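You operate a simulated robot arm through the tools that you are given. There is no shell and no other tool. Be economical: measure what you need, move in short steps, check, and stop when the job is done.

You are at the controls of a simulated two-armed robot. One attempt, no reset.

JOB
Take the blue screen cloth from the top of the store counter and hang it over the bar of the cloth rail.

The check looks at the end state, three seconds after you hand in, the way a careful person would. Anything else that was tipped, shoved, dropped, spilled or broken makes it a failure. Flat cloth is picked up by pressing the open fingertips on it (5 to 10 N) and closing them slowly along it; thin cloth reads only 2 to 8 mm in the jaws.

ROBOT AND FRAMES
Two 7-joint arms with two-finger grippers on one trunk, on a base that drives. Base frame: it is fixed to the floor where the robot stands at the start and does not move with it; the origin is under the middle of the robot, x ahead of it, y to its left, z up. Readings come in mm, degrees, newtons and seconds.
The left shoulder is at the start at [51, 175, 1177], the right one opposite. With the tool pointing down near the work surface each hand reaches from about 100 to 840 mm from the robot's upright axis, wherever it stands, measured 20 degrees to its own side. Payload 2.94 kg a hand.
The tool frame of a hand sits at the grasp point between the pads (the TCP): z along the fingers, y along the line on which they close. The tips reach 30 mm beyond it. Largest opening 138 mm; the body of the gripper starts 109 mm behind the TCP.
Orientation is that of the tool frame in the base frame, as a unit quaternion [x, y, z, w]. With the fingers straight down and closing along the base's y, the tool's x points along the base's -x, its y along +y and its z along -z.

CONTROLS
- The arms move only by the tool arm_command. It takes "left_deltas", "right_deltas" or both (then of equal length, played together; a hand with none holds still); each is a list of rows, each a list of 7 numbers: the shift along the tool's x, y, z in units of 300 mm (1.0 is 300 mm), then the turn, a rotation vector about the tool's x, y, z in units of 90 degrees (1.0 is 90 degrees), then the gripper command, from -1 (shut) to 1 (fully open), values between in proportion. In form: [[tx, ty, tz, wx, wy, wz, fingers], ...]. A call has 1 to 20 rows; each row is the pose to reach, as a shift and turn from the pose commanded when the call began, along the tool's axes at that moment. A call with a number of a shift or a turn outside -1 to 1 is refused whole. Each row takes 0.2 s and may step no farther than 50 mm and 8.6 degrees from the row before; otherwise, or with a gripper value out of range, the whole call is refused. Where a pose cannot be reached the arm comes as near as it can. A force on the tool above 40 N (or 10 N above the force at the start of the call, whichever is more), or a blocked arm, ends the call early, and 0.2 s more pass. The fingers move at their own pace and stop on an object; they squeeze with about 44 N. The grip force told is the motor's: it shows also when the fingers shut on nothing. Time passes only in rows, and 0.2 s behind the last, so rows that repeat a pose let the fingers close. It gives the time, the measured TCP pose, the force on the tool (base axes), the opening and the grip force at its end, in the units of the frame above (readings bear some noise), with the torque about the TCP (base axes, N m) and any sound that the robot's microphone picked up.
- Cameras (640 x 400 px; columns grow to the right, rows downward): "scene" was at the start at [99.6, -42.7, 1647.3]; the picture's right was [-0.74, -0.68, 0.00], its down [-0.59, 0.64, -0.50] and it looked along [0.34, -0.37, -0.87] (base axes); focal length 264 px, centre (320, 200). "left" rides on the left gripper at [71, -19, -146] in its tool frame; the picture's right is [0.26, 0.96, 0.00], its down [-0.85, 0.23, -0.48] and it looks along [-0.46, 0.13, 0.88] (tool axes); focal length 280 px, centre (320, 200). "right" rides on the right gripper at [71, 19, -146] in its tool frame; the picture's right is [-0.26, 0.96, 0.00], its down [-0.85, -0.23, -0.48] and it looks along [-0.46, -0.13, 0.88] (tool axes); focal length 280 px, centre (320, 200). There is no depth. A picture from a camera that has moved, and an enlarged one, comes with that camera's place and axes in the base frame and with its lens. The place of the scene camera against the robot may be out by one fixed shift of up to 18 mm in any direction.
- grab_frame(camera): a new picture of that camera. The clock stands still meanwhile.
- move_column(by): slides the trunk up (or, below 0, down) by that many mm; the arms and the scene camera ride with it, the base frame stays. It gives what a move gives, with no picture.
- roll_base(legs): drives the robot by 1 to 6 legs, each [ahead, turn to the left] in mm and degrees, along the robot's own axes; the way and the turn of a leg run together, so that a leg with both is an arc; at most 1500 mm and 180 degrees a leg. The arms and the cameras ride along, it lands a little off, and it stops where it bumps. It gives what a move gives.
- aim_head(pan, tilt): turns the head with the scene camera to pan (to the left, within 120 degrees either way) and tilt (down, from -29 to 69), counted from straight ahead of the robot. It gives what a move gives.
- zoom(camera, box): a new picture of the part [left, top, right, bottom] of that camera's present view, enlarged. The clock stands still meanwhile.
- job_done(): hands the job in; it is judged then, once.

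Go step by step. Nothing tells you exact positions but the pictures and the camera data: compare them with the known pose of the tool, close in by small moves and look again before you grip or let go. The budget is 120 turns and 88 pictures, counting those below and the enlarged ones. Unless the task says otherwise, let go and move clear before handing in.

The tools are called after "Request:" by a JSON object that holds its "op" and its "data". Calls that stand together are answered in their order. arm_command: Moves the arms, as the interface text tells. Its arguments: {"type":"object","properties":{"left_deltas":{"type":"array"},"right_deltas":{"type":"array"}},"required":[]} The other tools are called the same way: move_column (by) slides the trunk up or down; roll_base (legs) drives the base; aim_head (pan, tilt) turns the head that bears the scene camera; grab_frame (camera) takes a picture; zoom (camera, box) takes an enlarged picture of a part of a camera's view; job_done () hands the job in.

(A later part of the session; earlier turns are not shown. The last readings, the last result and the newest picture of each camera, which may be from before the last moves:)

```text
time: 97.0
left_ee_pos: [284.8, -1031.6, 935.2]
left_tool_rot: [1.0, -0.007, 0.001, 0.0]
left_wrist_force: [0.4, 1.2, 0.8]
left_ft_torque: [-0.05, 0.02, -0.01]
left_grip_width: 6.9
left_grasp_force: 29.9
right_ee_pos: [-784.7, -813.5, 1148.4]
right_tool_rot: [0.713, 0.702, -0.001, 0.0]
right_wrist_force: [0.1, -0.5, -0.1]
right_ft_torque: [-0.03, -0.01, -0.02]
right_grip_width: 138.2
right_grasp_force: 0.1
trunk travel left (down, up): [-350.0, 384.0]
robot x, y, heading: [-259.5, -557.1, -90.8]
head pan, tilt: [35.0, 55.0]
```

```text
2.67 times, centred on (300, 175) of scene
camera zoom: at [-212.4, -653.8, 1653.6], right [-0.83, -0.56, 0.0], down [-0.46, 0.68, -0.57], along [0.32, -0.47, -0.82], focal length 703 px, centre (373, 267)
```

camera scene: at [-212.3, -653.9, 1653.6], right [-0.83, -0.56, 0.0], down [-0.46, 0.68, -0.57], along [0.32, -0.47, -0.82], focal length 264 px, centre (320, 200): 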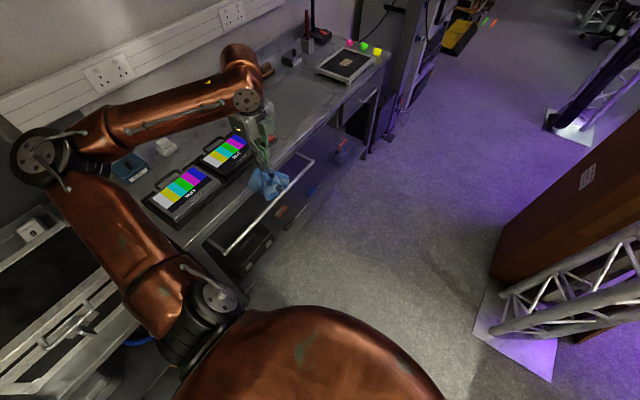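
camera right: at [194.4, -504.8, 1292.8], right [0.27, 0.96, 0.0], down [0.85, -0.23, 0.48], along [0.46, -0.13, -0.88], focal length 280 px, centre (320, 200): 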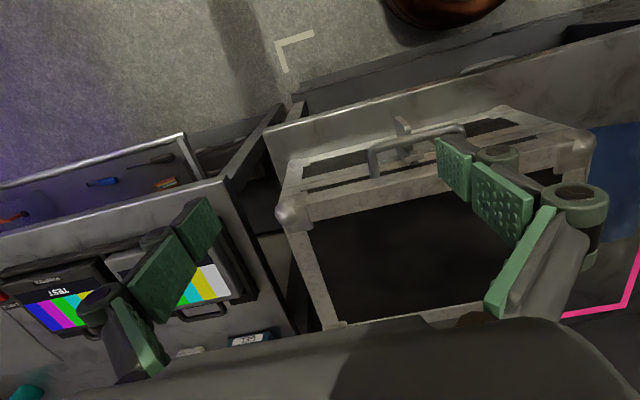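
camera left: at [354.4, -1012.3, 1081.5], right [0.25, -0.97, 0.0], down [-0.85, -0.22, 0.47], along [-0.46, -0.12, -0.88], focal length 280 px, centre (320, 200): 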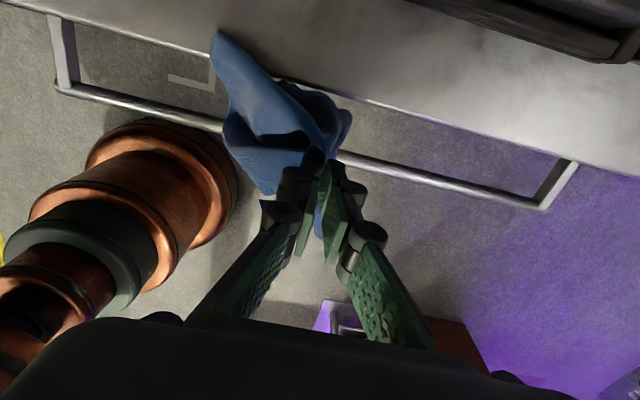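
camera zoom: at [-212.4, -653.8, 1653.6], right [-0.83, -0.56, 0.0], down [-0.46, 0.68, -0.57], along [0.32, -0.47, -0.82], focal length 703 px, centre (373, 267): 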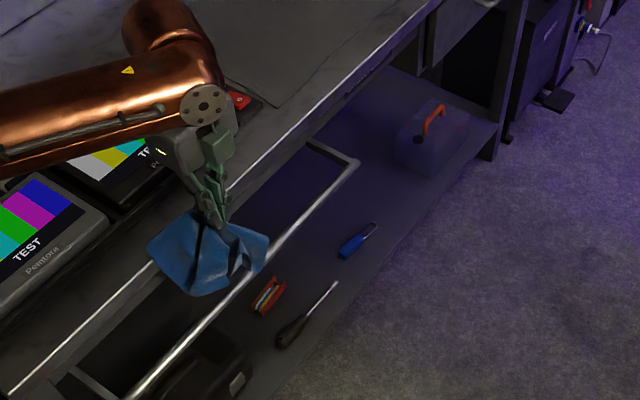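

The bar is at x about 261, z about 787, the bench edge at x about 332. I lower the hand behind the bar until the tips are about 15 mm above the bar top.

Request:
{"op": "arm_command", "data": {"left_deltas": [[0, 0, 0.03, 0, 0, 0, -1], [0, 0, 0.07, 0, 0, 0, -1], [0, 0, 0.11, 0, 0, 0, -1], [0, 0, 0.15, 0, 0, 0, -1], [0, 0, 0.19, 0, 0, 0, -1], [0, 0, 0.23, 0, 0, 0, -1], [0, 0, 0.27, 0, 0, 0, -1], [0, 0, 0.3, 0, 0, 0, -1], [0, 0, 0.31, 0, 0, 0, -1], [0, 0, 0.31, 0, 0, 0, -1]]}}

Request:
{"op": "grab_frame", "data": {"camera": "left"}}

Request:
{"op": "zoom", "data": {"camera": "scene", "box": [180, 120, 340, 220]}}

```text
time: 99.2
left_ee_pos: [285.4, -1031.3, 843.0]
left_tool_rot: [1.0, -0.007, 0.001, -0.001]
left_wrist_force: [-0.2, -0.6, -0.3]
left_ft_torque: [0.19, -0.01, -0.02]
left_grip_width: 5.9
left_grasp_force: 43.9
right_ee_pos: [-784.2, -812.0, 1148.8]
right_tool_rot: [0.713, 0.702, -0.002, -0.001]
right_wrist_force: [0.1, 0.1, -0.2]
right_ft_torque: [0.0, 0.0, -0.03]
right_grip_width: 137.9
right_grasp_force: 0.0
trunk travel left (down, up): [-350.0, 384.0]
robot x, y, heading: [-257.9, -558.8, -90.8]
head pan, tilt: [35.0, 55.0]
```

```text
25 pictures are left
camera left: at [354.6, -1011.8, 988.0], right [0.25, -0.97, 0.0], down [-0.85, -0.22, 0.48], along [-0.46, -0.12, -0.88], focal length 280 px, centre (320, 200)
```

left: 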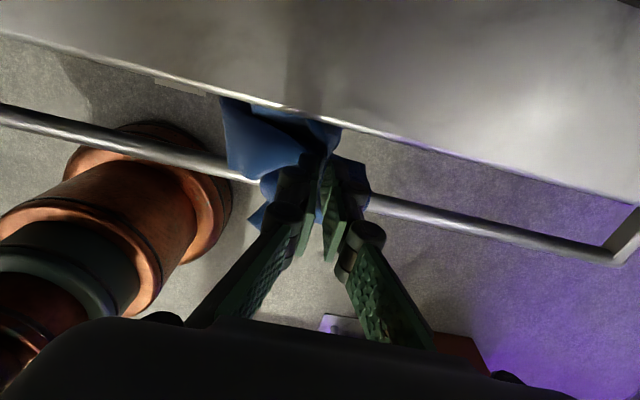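

```text
4.00 times, centred on (260, 170) of scene
camera zoom: at [-212.2, -654.1, 1653.6], right [-0.83, -0.56, 0.0], down [-0.46, 0.68, -0.57], along [0.32, -0.47, -0.82], focal length 1054 px, centre (560, 320)
```

zoom: 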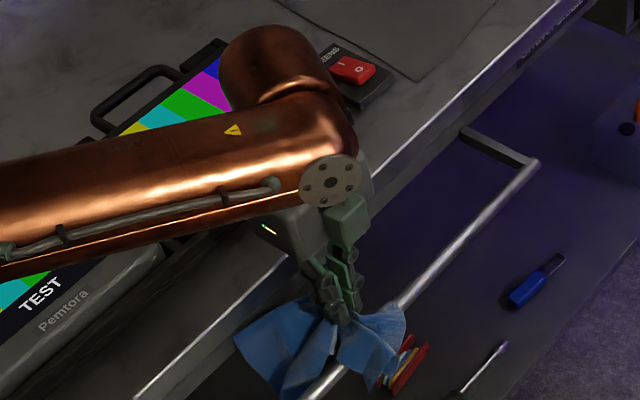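

The skirt already straddles the bar: one lobe behind, one in front. I centre the hand over the bar and look again.

Request:
{"op": "arm_command", "data": {"left_deltas": [[-0.02, 0, 0, 0, 0, 0, -1], [-0.04, 0, 0, 0, 0, 0, -1], [-0.06, 0, 0, 0, 0, 0, -1], [-0.08, 0, 0, 0, 0, 0, -1], [-0.08, 0, 0.01, 0, 0, 0, -1], [-0.08, 0, 0.02, 0, 0, 0, -1], [-0.08, 0, 0.02, 0, 0, 0, -1]]}}

Request:
{"op": "grab_frame", "data": {"camera": "left"}}

Request:
{"op": "zoom", "data": {"camera": "scene", "box": [180, 150, 340, 250]}}

```text
time: 100.8
left_ee_pos: [261.5, -1029.9, 835.7]
left_tool_rot: [1.0, -0.007, -0.001, -0.001]
left_wrist_force: [1.3, 3.9, 5.8]
left_ft_torque: [-0.04, -0.08, -0.02]
left_grip_width: 0.7
left_grasp_force: 33.0
right_ee_pos: [-784.3, -812.5, 1149.4]
right_tool_rot: [0.712, 0.702, -0.001, 0.0]
right_wrist_force: [0.8, -0.4, -0.8]
right_ft_torque: [-0.02, -0.02, 0.01]
right_grip_width: 138.2
right_grasp_force: 0.1
trunk travel left (down, up): [-350.0, 384.0]
robot x, y, heading: [-259.8, -552.9, -90.9]
head pan, tilt: [35.0, 55.0]
```

```text
23 pictures are left
camera left: at [330.7, -1011.8, 981.4], right [0.25, -0.97, 0.0], down [-0.85, -0.22, 0.48], along [-0.46, -0.12, -0.88], focal length 280 px, centre (320, 200)
```

left: 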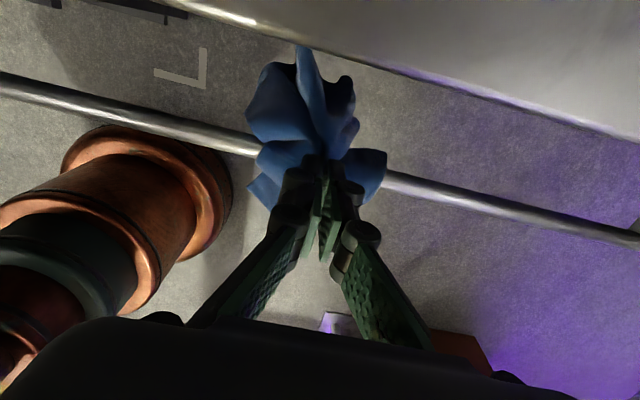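

```text
4.00 times, centred on (260, 200) of scene
camera zoom: at [-212.2, -654.0, 1653.6], right [-0.83, -0.56, 0.0], down [-0.46, 0.68, -0.57], along [0.32, -0.47, -0.82], focal length 1054 px, centre (560, 200)
```

zoom: 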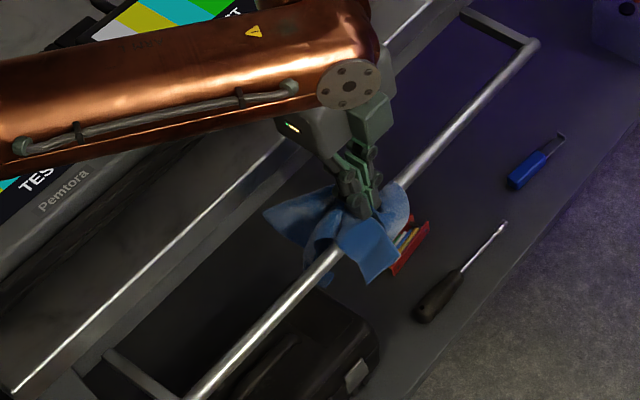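

The cloth saddles the bar, with somewhat more behind than in front. I draw the hand 15 mm forward so the held part falls on the front side, then open slowly.

Request:
{"op": "arm_command", "data": {"left_deltas": [[-0.015, 0, -0.01, 0, 0, 0, -1], [-0.03, 0, -0.01, 0, 0, 0, -1], [-0.05, 0, -0.01, 0, 0, 0, -1], [-0.06, 0, 0, 0, 0, 0, -1], [-0.06, 0, 0.01, 0, 0, 0, -1], [-0.06, 0, 0.01, 0, 0, 0, -1]]}}

Request:
{"op": "zoom", "data": {"camera": "scene", "box": [180, 150, 340, 250]}}

Request:
{"op": "zoom", "data": {"camera": "left", "box": [200, 30, 440, 180]}}

```text
time: 102.2
left_ee_pos: [243.8, -1029.8, 833.7]
left_tool_rot: [1.0, -0.008, 0.0, -0.001]
left_wrist_force: [-0.3, -0.7, -1.8]
left_ft_torque: [0.07, 0.04, 0.0]
left_grip_width: 8.1
left_grasp_force: 36.3
right_ee_pos: [-783.3, -813.4, 1147.7]
right_tool_rot: [0.713, 0.701, -0.001, 0.0]
right_wrist_force: [-0.5, 0.0, 0.7]
right_ft_torque: [0.0, 0.01, 0.01]
right_grip_width: 137.9
right_grasp_force: 0.0
trunk travel left (down, up): [-350.0, 384.0]
robot x, y, heading: [-258.8, -553.5, -90.9]
head pan, tilt: [35.0, 55.0]
```

```text
4.00 times, centred on (260, 200) of scene
camera zoom: at [-212.1, -654.1, 1653.6], right [-0.83, -0.56, 0.0], down [-0.46, 0.68, -0.57], along [0.32, -0.47, -0.82], focal length 1054 px, centre (560, 200)
```

zoom: 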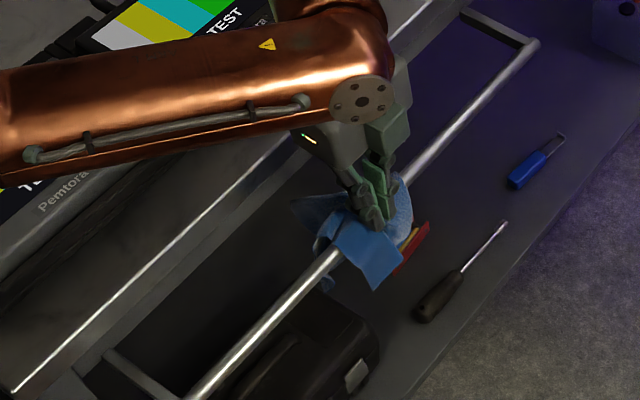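

```text
2.67 times, centred on (320, 105) of left
camera zoom: at [313.4, -1011.7, 979.1], right [0.25, -0.97, 0.0], down [-0.85, -0.22, 0.47], along [-0.46, -0.12, -0.88], focal length 748 px, centre (320, 453)
```

zoom: 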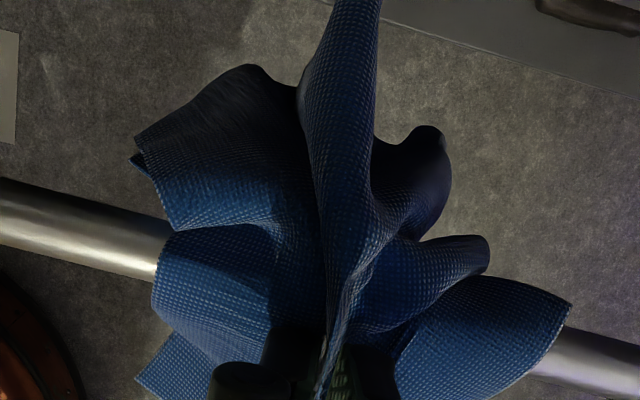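

The cloth lies over the bar with flaps on both sides. I open the fingers slowly.

Request:
{"op": "arm_command", "data": {"left_deltas": [[0, 0, 0, 0, 0, 0, -0.9], [0, 0, 0, 0, 0, 0, -0.8], [0, 0, 0, 0, 0, 0, -0.7], [0, 0, 0, 0, 0, 0, -0.6], [0, 0, 0, 0, 0, 0, -0.5], [0, 0, 0, 0, 0, 0, -0.5], [0, 0, 0, 0, 0, 0, -0.5]]}}

Request:
{"op": "grab_frame", "data": {"camera": "left"}}

Request:
{"op": "zoom", "data": {"camera": "scene", "box": [180, 150, 340, 250]}}

```text
time: 103.8
left_ee_pos: [243.6, -1031.7, 834.9]
left_tool_rot: [1.0, -0.006, 0.0, 0.0]
left_wrist_force: [0.1, -0.5, 0.0]
left_ft_torque: [0.0, 0.0, 0.0]
left_grip_width: 34.5
left_grasp_force: 0.0
right_ee_pos: [-785.4, -812.6, 1148.1]
right_tool_rot: [0.712, 0.702, -0.002, 0.0]
right_wrist_force: [0.1, 0.5, -0.8]
right_ft_torque: [0.01, -0.04, -0.01]
right_grip_width: 138.0
right_grasp_force: 0.0
trunk travel left (down, up): [-350.0, 384.0]
robot x, y, heading: [-260.8, -555.7, -90.8]
head pan, tilt: [35.0, 55.0]
```

```text
19 pictures are left
camera left: at [313.4, -1011.7, 979.1], right [0.25, -0.97, 0.0], down [-0.85, -0.22, 0.48], along [-0.46, -0.12, -0.88], focal length 280 px, centre (320, 200)
```

left: 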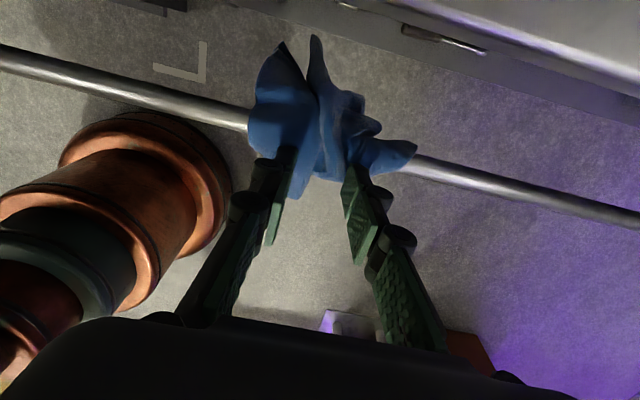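

```text
4.00 times, centred on (260, 200) of scene
camera zoom: at [-212.1, -654.1, 1653.6], right [-0.83, -0.56, 0.0], down [-0.46, 0.68, -0.57], along [0.32, -0.47, -0.82], focal length 1054 px, centre (560, 200)
```

zoom: 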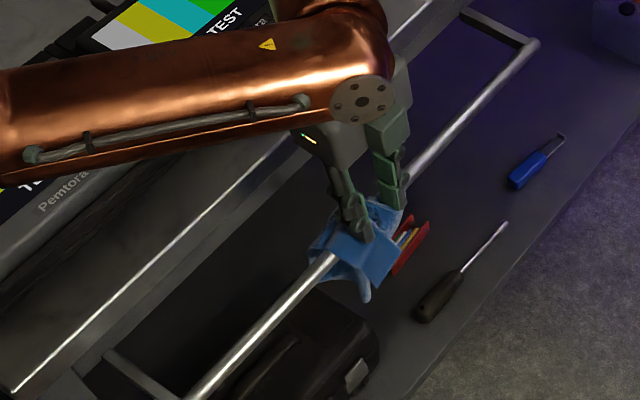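

The cloth has dropped onto the bar. I open further and raise the hand gently.

Request:
{"op": "arm_command", "data": {"left_deltas": [[0, 0, 0, 0, 0, 0, -0.35], [0, 0, 0, 0, 0, 0, -0.2], [0, 0, 0, 0, 0, 0, -0.1], [0, 0, -0.02, 0, 0, 0, -0.1], [0, 0, -0.05, 0, 0, 0, -0.1], [0, 0, -0.09, 0, 0, 0, -0.1], [0, 0, -0.14, 0, 0, 0, -0.1], [0, 0, -0.2, 0, 0, 0, -0.1], [0, 0, -0.28, 0, 0, 0, -0.1], [0, 0, -0.38, 0, 0, 0, -0.1], [0, 0, -0.5, 0, 0, 0, -0.1]]}}

Request:
{"op": "grab_frame", "data": {"camera": "left"}}

Request:
{"op": "zoom", "data": {"camera": "scene", "box": [180, 150, 340, 250]}}

```text
time: 106.2
left_ee_pos: [241.7, -1030.5, 984.6]
left_tool_rot: [1.0, -0.007, 0.0, -0.001]
left_wrist_force: [-0.4, 0.2, -0.3]
left_ft_torque: [-0.02, 0.01, 0.0]
left_grip_width: 62.3
left_grasp_force: 0.1
right_ee_pos: [-784.5, -811.4, 1147.3]
right_tool_rot: [0.712, 0.702, -0.002, 0.001]
right_wrist_force: [0.3, 1.1, -0.8]
right_ft_torque: [-0.03, 0.02, 0.01]
right_grip_width: 137.9
right_grasp_force: 0.1
trunk travel left (down, up): [-350.0, 384.0]
robot x, y, heading: [-259.0, -552.9, -90.7]
head pan, tilt: [35.0, 55.0]
```

```text
17 pictures are left
camera left: at [311.5, -1010.7, 1129.5], right [0.25, -0.97, 0.0], down [-0.85, -0.22, 0.47], along [-0.46, -0.12, -0.88], focal length 280 px, centre (320, 200)
```

left: 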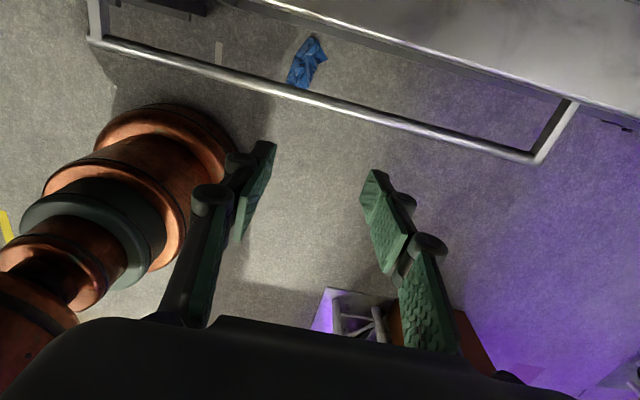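

```text
4.00 times, centred on (260, 200) of scene
camera zoom: at [-212.8, -653.6, 1653.7], right [-0.83, -0.56, 0.0], down [-0.46, 0.68, -0.57], along [0.32, -0.47, -0.82], focal length 1054 px, centre (560, 200)
```

zoom: 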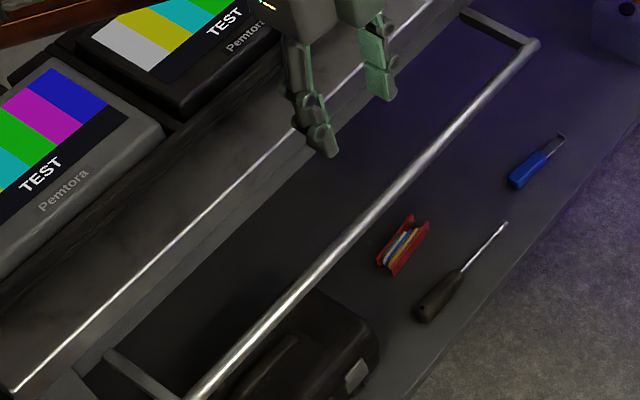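

The cloth slid off behind and fell; it seems to lie on the floor beneath the bar. I look at it.

Request:
{"op": "grab_frame", "data": {"camera": "scene"}}

Request:
{"op": "zoom", "data": {"camera": "left", "box": [240, 0, 400, 100]}}

```text
15 pictures are left
camera scene: at [-212.8, -653.6, 1653.7], right [-0.83, -0.56, 0.0], down [-0.46, 0.68, -0.57], along [0.32, -0.47, -0.82], focal length 264 px, centre (320, 200)
```

scene: 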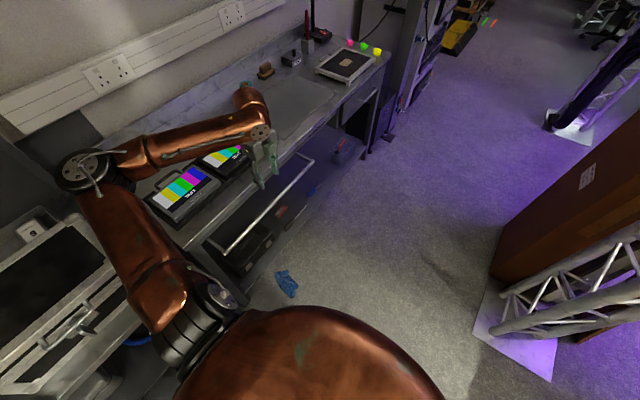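

```text
4.00 times, centred on (320, 50) of left
camera zoom: at [311.5, -1010.7, 1129.5], right [0.25, -0.97, 0.0], down [-0.85, -0.22, 0.47], along [-0.46, -0.12, -0.88], focal length 1122 px, centre (320, 800)
```

zoom: 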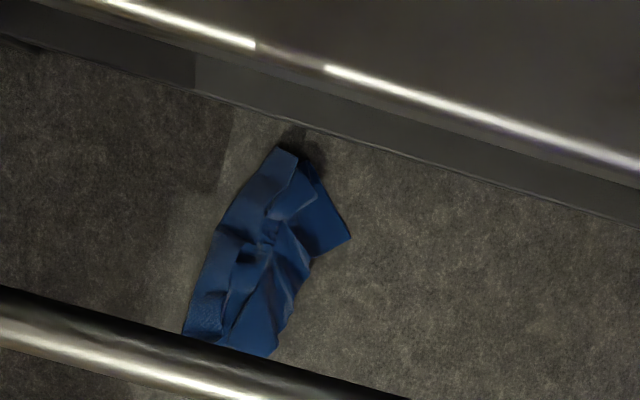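

The cloth lies on the floor under the bar (x 165–335, y about -965), so it can be fetched. First I draw both hands in, so the robot can be set square in front of it.

Request:
{"op": "arm_command", "data": {"left_deltas": [[0, 0, -0.1, 0, 0, 0, -0.1], [0, 0, -0.2, 0, 0, 0, -0.1], [-0.05, 0, -0.3, 0, 0, 0, 0.2], [-0.15, 0, -0.4, 0, 0, 0, 0.2], [-0.25, 0, -0.42, 0, 0, 0, 0.2], [-0.35, 0, -0.42, 0, 0, 0, 0.2], [-0.45, 0, -0.42, 0, 0, 0, 0.2], [-0.55, 0, -0.42, 0, 0, 0, 0.2], [-0.65, 0, -0.42, 0, 0, 0, 0.2], [-0.75, 0, -0.42, 0, 0, 0, 0.2], [-0.85, 0, -0.42, 0, 0, 0, 0.2], [-0.95, 0, -0.42, 0, 0, 0, 0.2], [-1.0, 0, -0.42, 0, 0, 0, 0.2]], "right_deltas": [[0, 0, 0, 0, 0, 0, 1], [-0.03, 0.06, 0, 0, 0, 0, 1], [-0.06, 0.13, 0, 0, 0, 0, 1], [-0.09, 0.2, 0, 0, 0, 0, 1], [-0.12, 0.27, 0, 0, 0, 0, 1], [-0.15, 0.34, 0, 0, 0, 0, 1], [-0.18, 0.41, 0, 0, 0, 0, 1], [-0.21, 0.48, 0, 0, 0, 0, 1], [-0.24, 0.55, 0, 0, 0, 0, 1], [-0.27, 0.62, 0, 0, 0, 0, 1], [-0.29, 0.68, 0, 0, 0, 0, 1], [-0.3, 0.72, 0, 0, 0, 0, 1], [-0.307, 0.75, 0, 0, 0, 0, 1]]}}

```text
time: 109.0
left_ee_pos: [-57.4, -1028.2, 1108.7]
left_tool_rot: [1.0, -0.006, 0.0, -0.001]
left_wrist_force: [0.7, -0.3, -0.2]
left_ft_torque: [-0.04, 0.01, -0.02]
left_grip_width: 82.7
left_grasp_force: 0.0
right_ee_pos: [-561.7, -909.0, 1148.0]
right_tool_rot: [0.713, 0.701, 0.0, 0.0]
right_wrist_force: [-0.2, -0.1, -0.1]
right_ft_torque: [-0.01, 0.05, -0.01]
right_grip_width: 138.0
right_grasp_force: 0.0
trunk travel left (down, up): [-350.0, 384.0]
robot x, y, heading: [-259.0, -555.3, -90.7]
head pan, tilt: [35.0, 55.0]
```

Both hands are drawn in. I drive ahead 345 mm, turn left to face the bench, and check the view.

Request:
{"op": "roll_base", "data": {"legs": [[345, 0], [0, 90]]}}

Request:
{"op": "aim_head", "data": {"pan": 0, "tilt": 62}}

Request:
{"op": "grab_frame", "data": {"camera": "scene"}}

```text
time: 115.0
left_ee_pos: [212.3, -711.6, 1108.6]
left_tool_rot: [0.718, 0.696, -0.001, 0.0]
left_wrist_force: [0.5, 0.7, -0.8]
left_ft_torque: [-0.04, -0.02, -0.01]
left_grip_width: 82.7
left_grasp_force: 0.0
right_ee_pos: [84.2, -1213.0, 1148.5]
right_tool_rot: [0.017, 1.0, 0.0, 0.0]
right_wrist_force: [-0.3, 0.0, -1.5]
right_ft_torque: [-0.01, -0.02, -0.02]
right_grip_width: 138.2
right_grasp_force: 0.0
trunk travel left (down, up): [-350.0, 384.0]
robot x, y, heading: [-263.0, -907.1, -2.0]
head pan, tilt: [35.0, 55.0]
```

```text
time: 116.0
left_ee_pos: [212.5, -710.9, 1110.1]
left_tool_rot: [0.718, 0.696, -0.001, 0.0]
left_wrist_force: [-0.9, 0.4, -0.8]
left_ft_torque: [0.0, -0.02, -0.01]
left_grip_width: 83.0
left_grasp_force: 0.1
right_ee_pos: [84.2, -1214.3, 1148.1]
right_tool_rot: [0.017, 1.0, -0.001, 0.0]
right_wrist_force: [0.0, 0.6, 0.1]
right_ft_torque: [0.01, 0.02, 0.02]
right_grip_width: 138.0
right_grasp_force: 0.0
trunk travel left (down, up): [-350.0, 384.0]
robot x, y, heading: [-266.0, -910.2, -1.8]
head pan, tilt: [0.0, 62.0]
```

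```text
13 pictures are left
camera scene: at [-145.1, -902.0, 1645.2], right [-0.03, -1.0, 0.0], down [-0.88, 0.03, -0.47], along [0.47, -0.01, -0.88], focal length 264 px, centre (320, 200)
```

scene: 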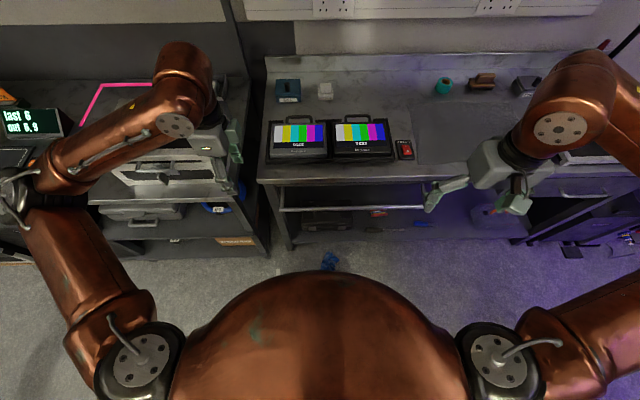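

The cloth is just ahead of the base, a bit to the right. I pull the left hand back and up out of the way, the right hand slightly back, then roll ahead 70 mm and lower the trunk.

Request:
{"op": "arm_command", "data": {"left_deltas": [[0, -0.05, -0.05, 0, 0, 0, 0.2], [0, -0.12, -0.1, 0, 0, 0, 0.2], [0, -0.2, -0.15, 0, 0, 0, 0.2], [0, -0.28, -0.2, 0, 0, 0, 0.2], [0, -0.36, -0.25, 0, 0, 0, 0.2], [0, -0.44, -0.3, 0, 0, 0, 0.2], [0, -0.5, -0.3, 0, 0, 0, 0.2]], "right_deltas": [[0.03, 0.05, 0, 0, 0, 0, 1], [0.06, 0.1, 0, 0, 0, 0, 1], [0.09, 0.15, 0, 0, 0, 0, 1], [0.12, 0.2, 0, 0, 0, 0, 1], [0.15, 0.25, 0, 0, 0, 0, 1], [0.18, 0.3, 0, 0, 0, 0, 1], [0.2, 0.3, 0, 0, 0, 0, 1]]}}

Request:
{"op": "roll_base", "data": {"legs": [[70, 2]]}}

Request:
{"op": "move_column", "data": {"by": -345}}

Request:
{"op": "grab_frame", "data": {"camera": "right"}}

```text
time: 117.6
left_ee_pos: [61.6, -705.9, 1201.1]
left_tool_rot: [0.718, 0.696, 0.0, 0.0]
left_wrist_force: [-0.2, 0.6, 0.4]
left_ft_torque: [0.04, 0.0, -0.02]
left_grip_width: 83.0
left_grasp_force: 0.1
right_ee_pos: [25.1, -1123.6, 1148.5]
right_tool_rot: [0.018, 1.0, -0.001, 0.001]
right_wrist_force: [-0.7, -1.3, 0.0]
right_ft_torque: [0.02, -0.06, -0.03]
right_grip_width: 138.0
right_grasp_force: 0.1
trunk travel left (down, up): [-350.0, 384.0]
robot x, y, heading: [-262.0, -901.2, -1.7]
head pan, tilt: [0.0, 62.0]
```

```text
time: 118.6
left_ee_pos: [118.8, -694.5, 1202.1]
left_tool_rot: [0.705, 0.709, 0.003, 0.003]
left_wrist_force: [-0.4, -0.7, 1.3]
left_ft_torque: [0.03, -0.13, -0.01]
left_grip_width: 82.8
left_grasp_force: 0.1
right_ee_pos: [96.9, -1113.6, 1150.8]
right_tool_rot: [0.0, 1.0, -0.002, 0.004]
right_wrist_force: [-0.9, 0.9, 1.4]
right_ft_torque: [-0.06, -0.13, -0.04]
right_grip_width: 138.1
right_grasp_force: 0.0
trunk travel left (down, up): [-350.0, 384.0]
robot x, y, heading: [-192.8, -905.4, 0.4]
head pan, tilt: [0.0, 62.0]
```

```text
time: 120.9
left_ee_pos: [143.1, -695.2, 945.4]
left_tool_rot: [0.706, 0.708, -0.013, -0.013]
left_wrist_force: [-1.3, -0.3, -0.6]
left_ft_torque: [0.04, -0.07, -0.01]
left_grip_width: 82.7
left_grasp_force: 0.1
right_ee_pos: [120.6, -1110.9, 898.4]
right_tool_rot: [-0.002, 1.0, 0.004, -0.005]
right_wrist_force: [40.4, 11.8, 7.2]
right_ft_torque: [-1.22, 2.19, 3.27]
right_grip_width: 135.7
right_grasp_force: 0.1
trunk travel left (down, up): [-103.0, 631.0]
robot x, y, heading: [-194.1, -909.2, 0.1]
head pan, tilt: [0.0, 62.0]
stopped: the force on the tool passed its limit at 69 N (the readings are from after the stop); the commanded pose is now the measured one
```

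```text
12 pictures are left
camera right: at [50.6, -1092.4, 1045.3], right [0.26, 0.97, 0.0], down [0.85, -0.23, 0.47], along [0.45, -0.12, -0.88], focal length 280 px, centre (320, 200)
```

right: 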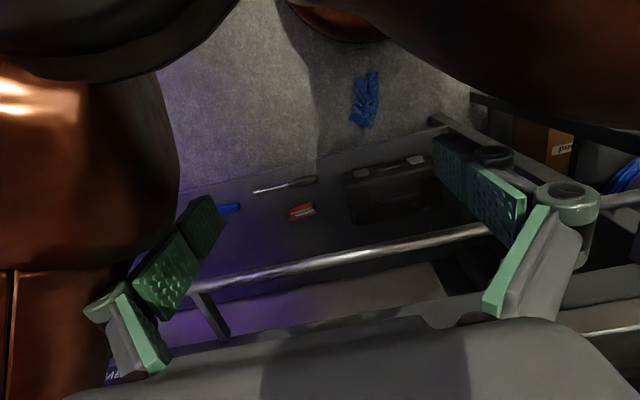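

The column stopped on a contact: the torque says the outer right finger is pressed forward, probably by the robot's own folded right arm. I move the right hand forward and inward away from it and read the forces.

Request:
{"op": "arm_command", "data": {"right_deltas": [[-0.03, 0.04, 0, 0, 0, 0, 0.8], [-0.07, 0.09, 0, 0, 0, 0, 0.6], [-0.1, 0.15, 0, 0, 0, 0, 0.4], [-0.13, 0.22, 0, 0, 0, 0, 0.4], [-0.16, 0.3, 0, 0, 0, 0, 0.4], [-0.16, 0.3, 0, 0, 0, 0, 0.4]]}}

Request:
{"op": "grab_frame", "data": {"camera": "scene"}}

```text
time: 121.1
left_ee_pos: [127.6, -695.0, 949.1]
left_tool_rot: [0.707, 0.707, -0.007, -0.007]
left_wrist_force: [-0.1, -0.5, -0.9]
left_ft_torque: [0.0, 0.08, 0.0]
left_grip_width: 83.0
left_grasp_force: 0.1
right_ee_pos: [113.3, -1109.0, 903.8]
right_tool_rot: [-0.007, 1.0, 0.004, 0.015]
right_wrist_force: [136.4, 19.4, 33.9]
right_ft_torque: [-4.19, 7.74, 11.27]
right_grip_width: 135.4
right_grasp_force: 7.5
trunk travel left (down, up): [-103.0, 631.0]
robot x, y, heading: [-194.3, -904.7, -0.2]
head pan, tilt: [0.0, 62.0]
stopped in row 1 (right hand): the force on the tool passed its limit at 64 N (the readings are from after the stop); the commanded pose is now the measured one
```

```text
11 pictures are left
camera scene: at [127.7, -898.2, 1379.6], right [0.0, -1.0, 0.0], down [-0.89, 0.0, -0.47], along [0.47, 0.0, -0.89], focal length 264 px, centre (320, 200)
```

scene: 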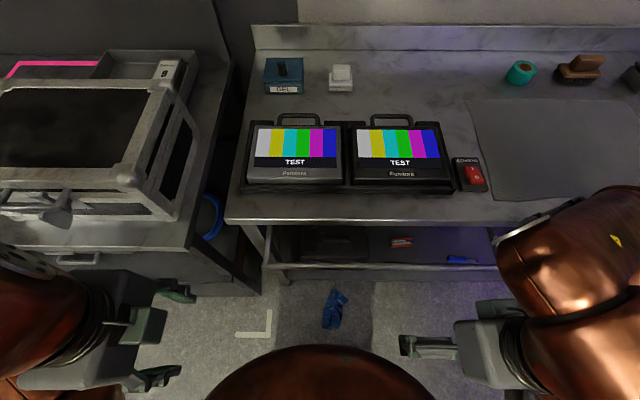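

The lowering trunk also leans the body forward, so the right hand got squeezed against the robot itself. I raise the column again to release it.

Request:
{"op": "move_column", "data": {"by": 100}}

```text
time: 122.4
left_ee_pos: [131.9, -695.0, 1048.9]
left_tool_rot: [0.707, 0.707, -0.007, -0.009]
left_wrist_force: [0.0, 0.7, 0.1]
left_ft_torque: [-0.03, -0.01, 0.0]
left_grip_width: 82.6
left_grasp_force: 0.2
right_ee_pos: [111.2, -1110.5, 1000.2]
right_tool_rot: [-0.003, 1.0, 0.003, 0.004]
right_wrist_force: [-0.4, 0.2, 0.3]
right_ft_torque: [0.05, 0.02, -0.01]
right_grip_width: 124.5
right_grasp_force: 0.0
trunk travel left (down, up): [-203.0, 531.0]
robot x, y, heading: [-195.4, -908.7, -0.2]
head pan, tilt: [0.0, 62.0]
```

Free again, no force. I back off 120 mm to make room for the leaning trunk, and bring the right hand forward, over the cloth's line, tilted 30° so it can reach in under the bar.

Request:
{"op": "roll_base", "data": {"legs": [[-120, 0]]}}

Request:
{"op": "arm_command", "data": {"right_deltas": [[-0.05, 0.05, 0, 0, -0.04, 0, 0.5], [-0.1, 0.1, 0, 0, -0.1, 0, 0.5], [-0.15, 0.15, 0, 0, -0.16, 0, 0.5], [-0.2, 0.2, 0, 0, -0.22, 0, 0.5], [-0.26, 0.26, 0, 0, -0.28, 0, 0.5], [-0.32, 0.32, 0, 0, -0.333, 0, 0.5], [-0.38, 0.38, 0, 0, -0.333, 0, 0.5], [-0.43, 0.43, 0, 0, -0.333, 0, 0.5], [-0.46, 0.47, 0, 0, -0.333, 0, 0.5]]}}

Request:
{"op": "move_column", "data": {"by": -100}}

```text
time: 123.7
left_ee_pos: [5.1, -695.3, 1050.1]
left_tool_rot: [0.707, 0.707, -0.006, -0.007]
left_wrist_force: [0.0, 0.5, -0.8]
left_ft_torque: [-0.01, 0.0, -0.02]
left_grip_width: 82.8
left_grasp_force: 0.0
right_ee_pos: [-15.8, -1111.8, 1002.6]
right_tool_rot: [-0.003, 1.0, 0.002, 0.007]
right_wrist_force: [-0.3, -0.6, -0.7]
right_ft_torque: [-0.01, -0.07, 0.0]
right_grip_width: 124.4
right_grasp_force: 0.1
trunk travel left (down, up): [-203.0, 531.0]
robot x, y, heading: [-312.1, -904.0, 0.2]
head pan, tilt: [0.0, 62.0]
```

```text
time: 125.7
left_ee_pos: [5.2, -696.2, 1049.6]
left_tool_rot: [0.707, 0.707, -0.006, -0.007]
left_wrist_force: [-0.9, 0.7, -0.3]
left_ft_torque: [0.02, 0.0, 0.02]
left_grip_width: 82.6
left_grasp_force: 0.1
right_ee_pos: [122.4, -968.9, 1006.0]
right_tool_rot: [-0.002, 0.964, 0.003, 0.265]
right_wrist_force: [0.1, 0.5, 0.7]
right_ft_torque: [-0.01, 0.02, 0.0]
right_grip_width: 103.5
right_grasp_force: 0.0
trunk travel left (down, up): [-203.0, 531.0]
robot x, y, heading: [-317.9, -906.4, 0.3]
head pan, tilt: [0.0, 62.0]
```

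```text
time: 127.0
left_ee_pos: [2.7, -695.5, 951.4]
left_tool_rot: [0.707, 0.707, -0.006, -0.007]
left_wrist_force: [-1.4, -0.4, 1.0]
left_ft_torque: [0.03, -0.08, 0.0]
left_grip_width: 82.9
left_grasp_force: 0.1
right_ee_pos: [120.7, -970.0, 906.2]
right_tool_rot: [-0.002, 0.964, 0.003, 0.266]
right_wrist_force: [-0.8, 0.4, 0.8]
right_ft_torque: [-0.02, -0.04, -0.01]
right_grip_width: 103.6
right_grasp_force: 0.0
trunk travel left (down, up): [-103.0, 631.0]
robot x, y, heading: [-316.0, -904.0, 0.1]
head pan, tilt: [0.0, 62.0]
```

All clear now. I lower the trunk the rest and then look with the right camera.

Request:
{"op": "move_column", "data": {"by": -100}}

Request:
{"op": "arm_command", "data": {"right_deltas": [[0.06, 0, 0.1, 0, 0, 0, 0.5], [0.12, 0, 0.2, 0, 0, 0, 0.5], [0.16, 0, 0.3, 0, 0, 0, 0.5], [0.2, 0, 0.4, 0, 0, 0, 0.5], [0.25, 0, 0.5, 0, 0, 0, 0.5], [0.3, 0, 0.6, 0, 0, 0, 0.5], [0.36, 0, 0.7, 0, 0, 0, 0.5], [0.42, 0, 0.8, 0, 0, 0, 0.5], [0.48, 0, 0.9, 0, 0, 0, 0.5], [0.54, 0, 1.0, 0, 0, 0, 0.5]]}}

Request:
{"op": "grab_frame", "data": {"camera": "right"}}

```text
time: 128.3
left_ee_pos: [67.8, -696.4, 821.6]
left_tool_rot: [0.703, 0.706, -0.063, -0.059]
left_wrist_force: [0.5, -0.4, -0.2]
left_ft_torque: [0.1, -0.06, -0.03]
left_grip_width: 82.6
left_grasp_force: 0.1
right_ee_pos: [135.0, -971.2, 802.1]
right_tool_rot: [0.001, 0.966, 0.003, 0.258]
right_wrist_force: [-1.2, -0.4, 1.1]
right_ft_torque: [0.02, -0.2, -0.02]
right_grip_width: 103.3
right_grasp_force: 0.1
trunk travel left (down, up): [-3.0, 731.0]
robot x, y, heading: [-314.5, -906.2, 0.2]
head pan, tilt: [0.0, 62.0]
```

```text
time: 128.9
left_ee_pos: [76.9, -723.1, 849.3]
left_tool_rot: [0.669, 0.74, -0.062, 0.046]
left_wrist_force: [-0.6, -2.0, 0.0]
left_ft_torque: [0.13, -0.05, -0.03]
left_grip_width: 83.1
left_grasp_force: 0.2
right_ee_pos: [141.5, -1001.4, 755.1]
right_tool_rot: [0.08, 0.968, -0.033, 0.237]
right_wrist_force: [254.9, 3.1, 45.1]
right_ft_torque: [1.73, 31.74, -12.54]
right_grip_width: 103.3
right_grasp_force: 0.1
trunk travel left (down, up): [-3.0, 731.0]
robot x, y, heading: [-314.7, -905.1, 0.1]
head pan, tilt: [0.0, 62.0]
stopped in row 2 (right hand): the force on the tool passed its limit at 215 N (the readings are from after the stop); the commanded pose is now the measured one
```

```text
10 pictures are left
camera right: at [16.5, -957.6, 850.8], right [0.39, 0.91, 0.1], down [0.49, -0.3, 0.82], along [0.78, -0.27, -0.56], focal length 280 px, centre (320, 200)
```

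right: 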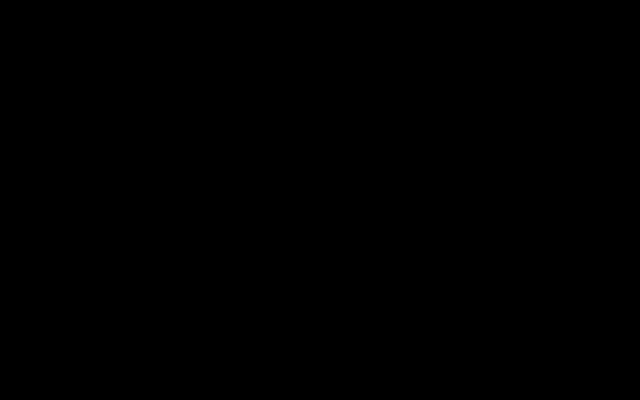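

The belly of the leaning trunk is pressing on the right hand. I raise the column to free it, then will back off further so the trunk has room.

Request:
{"op": "move_column", "data": {"by": 120}}

```text
time: 129.1
left_ee_pos: [65.2, -743.3, 874.4]
left_tool_rot: [0.625, 0.766, -0.082, 0.124]
left_wrist_force: [0.0, -0.6, 0.1]
left_ft_torque: [0.05, 0.03, -0.01]
left_grip_width: 82.9
left_grasp_force: 0.0
right_ee_pos: [130.2, -1030.8, 753.6]
right_tool_rot: [0.152, 0.963, -0.074, 0.209]
right_wrist_force: [324.2, -36.4, 143.3]
right_ft_torque: [14.58, 53.32, -19.08]
right_grip_width: 103.5
right_grasp_force: 0.1
trunk travel left (down, up): [-3.0, 731.0]
robot x, y, heading: [-317.4, -911.9, -0.1]
head pan, tilt: [0.0, 62.0]
stopped: the force on the tool passed its limit at 291 N (the readings are from after the stop); the commanded pose is now the measured one
```

The hand is still pressed. I move it straight forward, away from the trunk, in a few quick steps.

Request:
{"op": "arm_command", "data": {"right_deltas": [[-0.12, 0.045, 0.05, 0, 0, 0, 0.5], [-0.24, 0.09, 0.1, 0, 0, 0, 0.5], [-0.29, 0.108, 0.127, 0, 0, 0, 0.5]]}}

```text
time: 129.4
left_ee_pos: [45.1, -762.4, 897.2]
left_tool_rot: [0.579, 0.788, -0.108, 0.179]
left_wrist_force: [0.7, -0.4, -1.2]
left_ft_torque: [0.03, 0.05, -0.05]
left_grip_width: 82.5
left_grasp_force: 0.2
right_ee_pos: [115.3, -1062.9, 756.4]
right_tool_rot: [0.245, 0.942, -0.112, 0.2]
right_wrist_force: [331.9, -24.3, 116.8]
right_ft_torque: [14.59, 47.48, -32.18]
right_grip_width: 103.3
right_grasp_force: 0.0
trunk travel left (down, up): [-3.0, 731.0]
robot x, y, heading: [-316.4, -908.0, -0.1]
head pan, tilt: [0.0, 62.0]
stopped in row 1 (right hand): the force on the tool passed its limit at 466 N (the readings are from after the stop); the commanded pose is now the measured one
```

The torso is being twisted by the contact. I let a moment pass with a hold and see which way the force goes.

Request:
{"op": "aim_head", "data": {"pan": -25, "tilt": 60}}

Request:
{"op": "grab_frame", "data": {"camera": "scene"}}

```text
time: 130.3
left_ee_pos: [-15.1, -750.7, 905.0]
left_tool_rot: [0.62, 0.757, -0.052, 0.201]
left_wrist_force: [1.9, 0.0, 0.1]
left_ft_torque: [-0.02, 0.17, -0.11]
left_grip_width: 82.8
left_grasp_force: 0.0
right_ee_pos: [60.6, -1048.3, 773.1]
right_tool_rot: [0.205, 0.945, -0.086, 0.24]
right_wrist_force: [266.5, -20.0, 527.4]
right_ft_torque: [49.75, 96.51, -21.35]
right_grip_width: 103.6
right_grasp_force: 0.1
trunk travel left (down, up): [-3.0, 731.0]
robot x, y, heading: [-314.9, -907.1, 0.3]
head pan, tilt: [-25.0, 60.0]
```

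```text
9 pictures are left
camera scene: at [112.3, -927.2, 1259.0], right [-0.42, -0.91, 0.0], down [-0.79, 0.36, -0.49], along [0.45, -0.21, -0.87], focal length 264 px, centre (320, 200)
```

scene: 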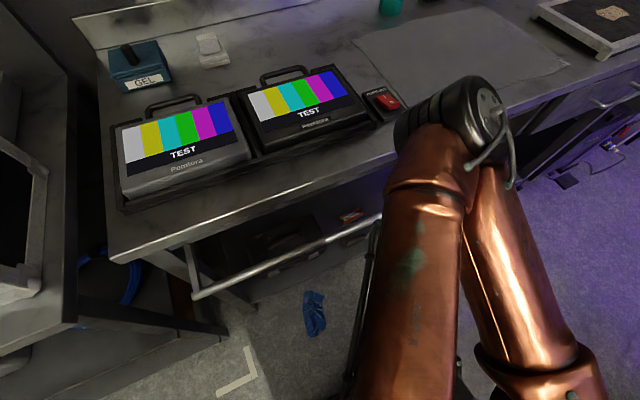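

The right elbow is far forward and the hand is pinched under it against the trunk. I try raising the column again now that things have shifted.

Request:
{"op": "move_column", "data": {"by": 150}}

```text
time: 130.5
left_ee_pos: [-21.1, -751.7, 907.6]
left_tool_rot: [0.622, 0.755, -0.051, 0.201]
left_wrist_force: [1.7, -0.2, -0.7]
left_ft_torque: [0.01, 0.16, -0.08]
left_grip_width: 83.0
left_grasp_force: 0.0
right_ee_pos: [55.7, -1048.9, 775.4]
right_tool_rot: [0.206, 0.944, -0.083, 0.242]
right_wrist_force: [106.2, -3.6, 293.1]
right_ft_torque: [27.12, 50.01, -9.15]
right_grip_width: 103.7
right_grasp_force: 0.0
trunk travel left (down, up): [-4.0, 730.0]
robot x, y, heading: [-311.8, -906.1, -0.1]
head pan, tilt: [-25.0, 60.0]
stopped: the force on the tool passed its limit at 611 N (the readings are from after the stop); the commanded pose is now the measured one
```

The force on the hand points forward and up, so I move the hand that way.

Request:
{"op": "arm_command", "data": {"right_deltas": [[-0.1, 0.03, -0.037, 0, 0, 0, 0.5], [-0.215, 0.062, -0.074, 0, 0, 0, 0.5]]}}

Request:
{"op": "aim_head", "data": {"pan": -30, "tilt": 60}}

```text
time: 131.1
left_ee_pos: [-17.2, -750.3, 905.8]
left_tool_rot: [0.621, 0.756, -0.051, 0.199]
left_wrist_force: [0.6, -0.4, 0.3]
left_ft_torque: [-0.01, -0.01, -0.04]
left_grip_width: 82.8
left_grasp_force: 0.1
right_ee_pos: [104.9, -1043.1, 825.8]
right_tool_rot: [0.19, 0.947, -0.078, 0.247]
right_wrist_force: [0.6, 0.0, -1.0]
right_ft_torque: [0.01, 0.04, 0.01]
right_grip_width: 103.5
right_grasp_force: 0.0
trunk travel left (down, up): [-4.0, 730.0]
robot x, y, heading: [-314.0, -905.4, -0.0]
head pan, tilt: [-25.0, 60.0]
```

```text
time: 131.8
left_ee_pos: [-18.1, -750.1, 904.1]
left_tool_rot: [0.621, 0.757, -0.051, 0.195]
left_wrist_force: [-0.7, 0.1, 0.4]
left_ft_torque: [0.0, -0.02, 0.05]
left_grip_width: 82.9
left_grasp_force: 0.0
right_ee_pos: [106.6, -1044.7, 824.0]
right_tool_rot: [0.191, 0.947, -0.079, 0.246]
right_wrist_force: [-0.7, -0.9, 0.1]
right_ft_torque: [0.0, 0.0, 0.04]
right_grip_width: 103.4
right_grasp_force: 0.0
trunk travel left (down, up): [-4.0, 730.0]
robot x, y, heading: [-315.0, -905.7, 0.1]
head pan, tilt: [-30.0, 60.0]
```

Free again, no forces. I back the base off 165 mm.

Request:
{"op": "roll_base", "data": {"legs": [[-165, 0]]}}

Request:
{"op": "aim_head", "data": {"pan": 0, "tilt": 50}}

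Request:
{"op": "grab_frame", "data": {"camera": "scene"}}

```text
time: 133.0
left_ee_pos: [-189.7, -769.5, 952.6]
left_tool_rot: [0.569, 0.757, -0.066, 0.314]
left_wrist_force: [3.7, -16.0, 5.4]
left_ft_torque: [1.91, 0.94, -0.43]
left_grip_width: 82.8
left_grasp_force: 0.4
right_ee_pos: [-87.0, -1070.6, 826.6]
right_tool_rot: [0.274, 0.935, -0.118, 0.192]
right_wrist_force: [-2.3, 10.1, 1.0]
right_ft_torque: [0.2, -0.31, -0.57]
right_grip_width: 95.1
right_grasp_force: 0.1
trunk travel left (down, up): [-4.0, 730.0]
robot x, y, heading: [-410.4, -907.6, 0.1]
head pan, tilt: [-30.0, 60.0]
stopped in leg 1: the robot was blocked; the commanded pose is now the measured one
```

```text
time: 133.9
left_ee_pos: [-117.0, -782.3, 945.9]
left_tool_rot: [0.547, 0.79, -0.119, 0.251]
left_wrist_force: [0.1, -0.5, 0.0]
left_ft_torque: [0.01, 0.05, -0.05]
left_grip_width: 82.9
left_grasp_force: 0.2
right_ee_pos: [-45.6, -1069.9, 797.9]
right_tool_rot: [0.295, 0.941, -0.143, 0.085]
right_wrist_force: [43.6, 47.0, 17.5]
right_ft_torque: [-2.81, 2.71, -0.26]
right_grip_width: 69.1
right_grasp_force: 0.1
trunk travel left (down, up): [-4.0, 730.0]
robot x, y, heading: [-414.4, -906.1, 0.2]
head pan, tilt: [0.0, 50.0]
```

```text
8 pictures are left
camera scene: at [126.3, -899.3, 1247.5], right [0.0, -1.0, 0.0], down [-0.82, 0.0, -0.58], along [0.58, 0.0, -0.82], focal length 264 px, centre (320, 200)
```

scene: 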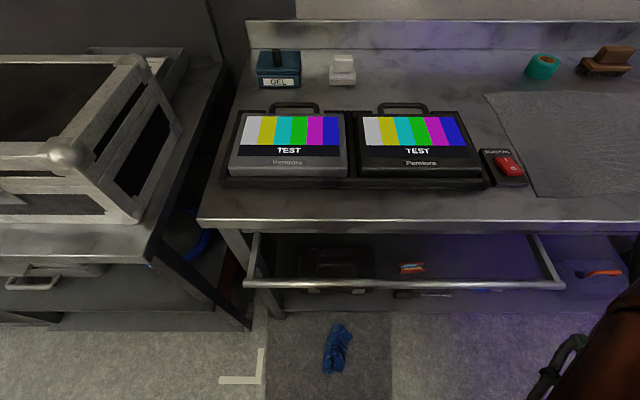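

The torso is bent further forward, and the right hand still rubs on the robot. I try raising the column to straighten it.

Request:
{"op": "move_column", "data": {"by": 100}}

```text
time: 134.3
left_ee_pos: [-175.5, -795.0, 967.3]
left_tool_rot: [0.525, 0.801, -0.126, 0.259]
left_wrist_force: [1.0, -0.1, -0.3]
left_ft_torque: [0.08, 0.06, 0.0]
left_grip_width: 82.7
left_grasp_force: 0.0
right_ee_pos: [-98.8, -1087.7, 803.9]
right_tool_rot: [0.349, 0.919, -0.173, 0.062]
right_wrist_force: [203.4, -11.2, 16.2]
right_ft_torque: [-0.57, 4.73, -0.77]
right_grip_width: 7.5
right_grasp_force: 0.0
trunk travel left (down, up): [-6.0, 728.0]
robot x, y, heading: [-412.9, -908.3, 0.1]
head pan, tilt: [0.0, 50.0]
stopped: the arm was blocked; the commanded pose is now the measured one
```

The right fingers are squeezed against the robot's body behind them. I move the right hand forward, up and outward.

Request:
{"op": "arm_command", "data": {"right_deltas": [[-0.11, 0.03, -0.035, 0, 0, 0, -0.5], [-0.22, 0.06, -0.07, 0, 0, 0, -0.5], [-0.33, 0.09, -0.105, 0, 0, 0, -0.5], [-0.43, 0.117, -0.14, 0, 0, 0, -0.5]]}}

Request:
{"op": "grab_frame", "data": {"camera": "right"}}

```text
time: 134.6
left_ee_pos: [-247.1, -798.1, 973.5]
left_tool_rot: [0.524, 0.794, -0.113, 0.286]
left_wrist_force: [0.3, -0.2, -1.1]
left_ft_torque: [0.03, 0.02, -0.02]
left_grip_width: 82.6
left_grasp_force: 0.0
right_ee_pos: [-145.6, -1093.6, 808.0]
right_tool_rot: [0.366, 0.911, -0.167, 0.093]
right_wrist_force: [207.1, -2.5, 21.0]
right_ft_torque: [-0.21, 4.54, -1.48]
right_grip_width: 0.1
right_grasp_force: 0.1
trunk travel left (down, up): [-6.0, 728.0]
robot x, y, heading: [-414.4, -905.4, 0.0]
head pan, tilt: [0.0, 50.0]
stopped in row 1 (left hand): the arm was blocked; the commanded pose is now the measured one
```

```text
7 pictures are left
camera right: at [-190.5, -981.2, 918.7], right [0.86, 0.49, -0.15], down [0.42, -0.52, 0.74], along [0.28, -0.7, -0.65], focal length 280 px, centre (320, 200)
```

right: 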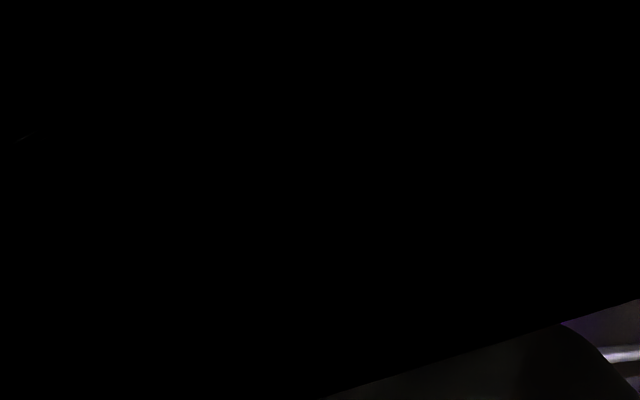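

The torso is swinging back upright by itself while the hands follow. I let it settle and read again.

Request:
{"op": "aim_head", "data": {"pan": -40, "tilt": 60}}

Request:
{"op": "aim_head", "data": {"pan": -10, "tilt": 50}}

```text
time: 135.7
left_ee_pos: [-229.9, -791.4, 969.5]
left_tool_rot: [0.531, 0.786, -0.109, 0.297]
left_wrist_force: [1.4, -0.2, 0.1]
left_ft_torque: [0.0, 0.04, -0.03]
left_grip_width: 82.8
left_grasp_force: 0.0
right_ee_pos: [-142.9, -1088.2, 805.1]
right_tool_rot: [0.331, 0.925, -0.161, 0.092]
right_wrist_force: [46.0, 32.5, 12.4]
right_ft_torque: [-0.86, 1.59, -0.94]
right_grip_width: 1.8
right_grasp_force: 0.1
trunk travel left (down, up): [-6.0, 728.0]
robot x, y, heading: [-414.4, -902.4, 0.1]
head pan, tilt: [-40.0, 60.0]
```

```text
time: 136.6
left_ee_pos: [-231.6, -791.3, 970.1]
left_tool_rot: [0.531, 0.786, -0.107, 0.298]
left_wrist_force: [0.1, 0.0, 0.1]
left_ft_torque: [0.05, 0.02, 0.01]
left_grip_width: 82.9
left_grasp_force: 0.1
right_ee_pos: [-144.7, -1087.9, 805.8]
right_tool_rot: [0.331, 0.925, -0.158, 0.095]
right_wrist_force: [48.1, 21.9, -2.8]
right_ft_torque: [-0.7, 1.44, -0.78]
right_grip_width: 5.1
right_grasp_force: 0.1
trunk travel left (down, up): [-6.0, 728.0]
robot x, y, heading: [-417.2, -906.3, 0.0]
head pan, tilt: [-10.0, 50.0]
```

Settled, with about 50 N still on the right hand, pointing forward and left. I ease the hand that way.

Request:
{"op": "arm_command", "data": {"right_deltas": [[-0.08, 0.086, -0.046, 0, 0, 0, -0.8], [-0.16, 0.172, -0.09, 0, 0, 0, -0.8], [-0.233, 0.257, -0.137, 0, 0, 0, -0.8], [-0.233, 0.257, -0.137, 0, 0, 0, -0.8]]}}

```text
time: 137.6
left_ee_pos: [-232.2, -790.8, 969.4]
left_tool_rot: [0.532, 0.785, -0.108, 0.298]
left_wrist_force: [0.0, -1.0, 0.1]
left_ft_torque: [0.0, 0.0, 0.0]
left_grip_width: 82.7
left_grasp_force: 0.1
right_ee_pos: [-46.5, -1057.1, 848.0]
right_tool_rot: [0.333, 0.924, -0.163, 0.088]
right_wrist_force: [-0.5, 0.4, 0.5]
right_ft_torque: [0.02, -0.02, 0.0]
right_grip_width: 13.8
right_grasp_force: 0.0
trunk travel left (down, up): [-6.0, 728.0]
robot x, y, heading: [-408.5, -908.0, 0.0]
head pan, tilt: [-10.0, 50.0]
```

Both hands are free. I move both well forward of the body and look.

Request:
{"op": "arm_command", "data": {"left_deltas": [[-0.014, 0.11, -0.01, 0, 0, 0, 0.2], [-0.028, 0.22, -0.02, 0, 0, 0, 0.2], [-0.042, 0.33, -0.03, 0, 0, 0, 0.2], [-0.056, 0.44, -0.042, 0, 0, 0, 0.2], [-0.07, 0.557, -0.053, 0, 0, 0, 0.2]], "right_deltas": [[-0.04, 0.02, -0.016, 0, 0, 0, -0.8], [-0.08, 0.04, -0.032, 0, 0, 0, -0.8], [-0.12, 0.06, -0.05, 0, 0, 0, -0.8], [-0.16, 0.085, -0.065, 0, 0, 0, -0.8], [-0.18, 0.105, -0.08, 0, 0, 0, -0.8]]}}

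Request:
{"op": "grab_frame", "data": {"camera": "scene"}}

```text
time: 138.8
left_ee_pos: [-76.6, -728.8, 1016.4]
left_tool_rot: [0.533, 0.787, -0.108, 0.293]
left_wrist_force: [0.2, 0.7, -0.8]
left_ft_torque: [-0.01, 0.01, 0.01]
left_grip_width: 82.9
left_grasp_force: 0.0
right_ee_pos: [17.7, -1054.8, 876.1]
right_tool_rot: [0.334, 0.924, -0.163, 0.086]
right_wrist_force: [1.2, 0.0, -0.3]
right_ft_torque: [0.0, -0.01, 0.0]
right_grip_width: 13.8
right_grasp_force: 0.2
trunk travel left (down, up): [-6.0, 728.0]
robot x, y, heading: [-415.7, -904.2, 0.1]
head pan, tilt: [-10.0, 50.0]
```

```text
6 pictures are left
camera scene: at [23.7, -911.4, 1275.7], right [-0.17, -0.99, 0.0], down [-0.76, 0.13, -0.64], along [0.63, -0.11, -0.77], focal length 264 px, centre (320, 200)
```

scene: 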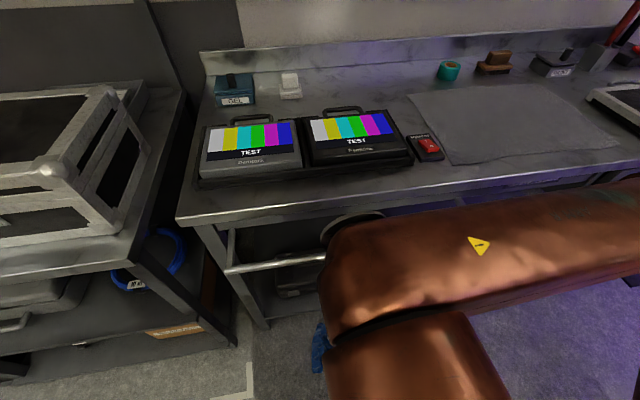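

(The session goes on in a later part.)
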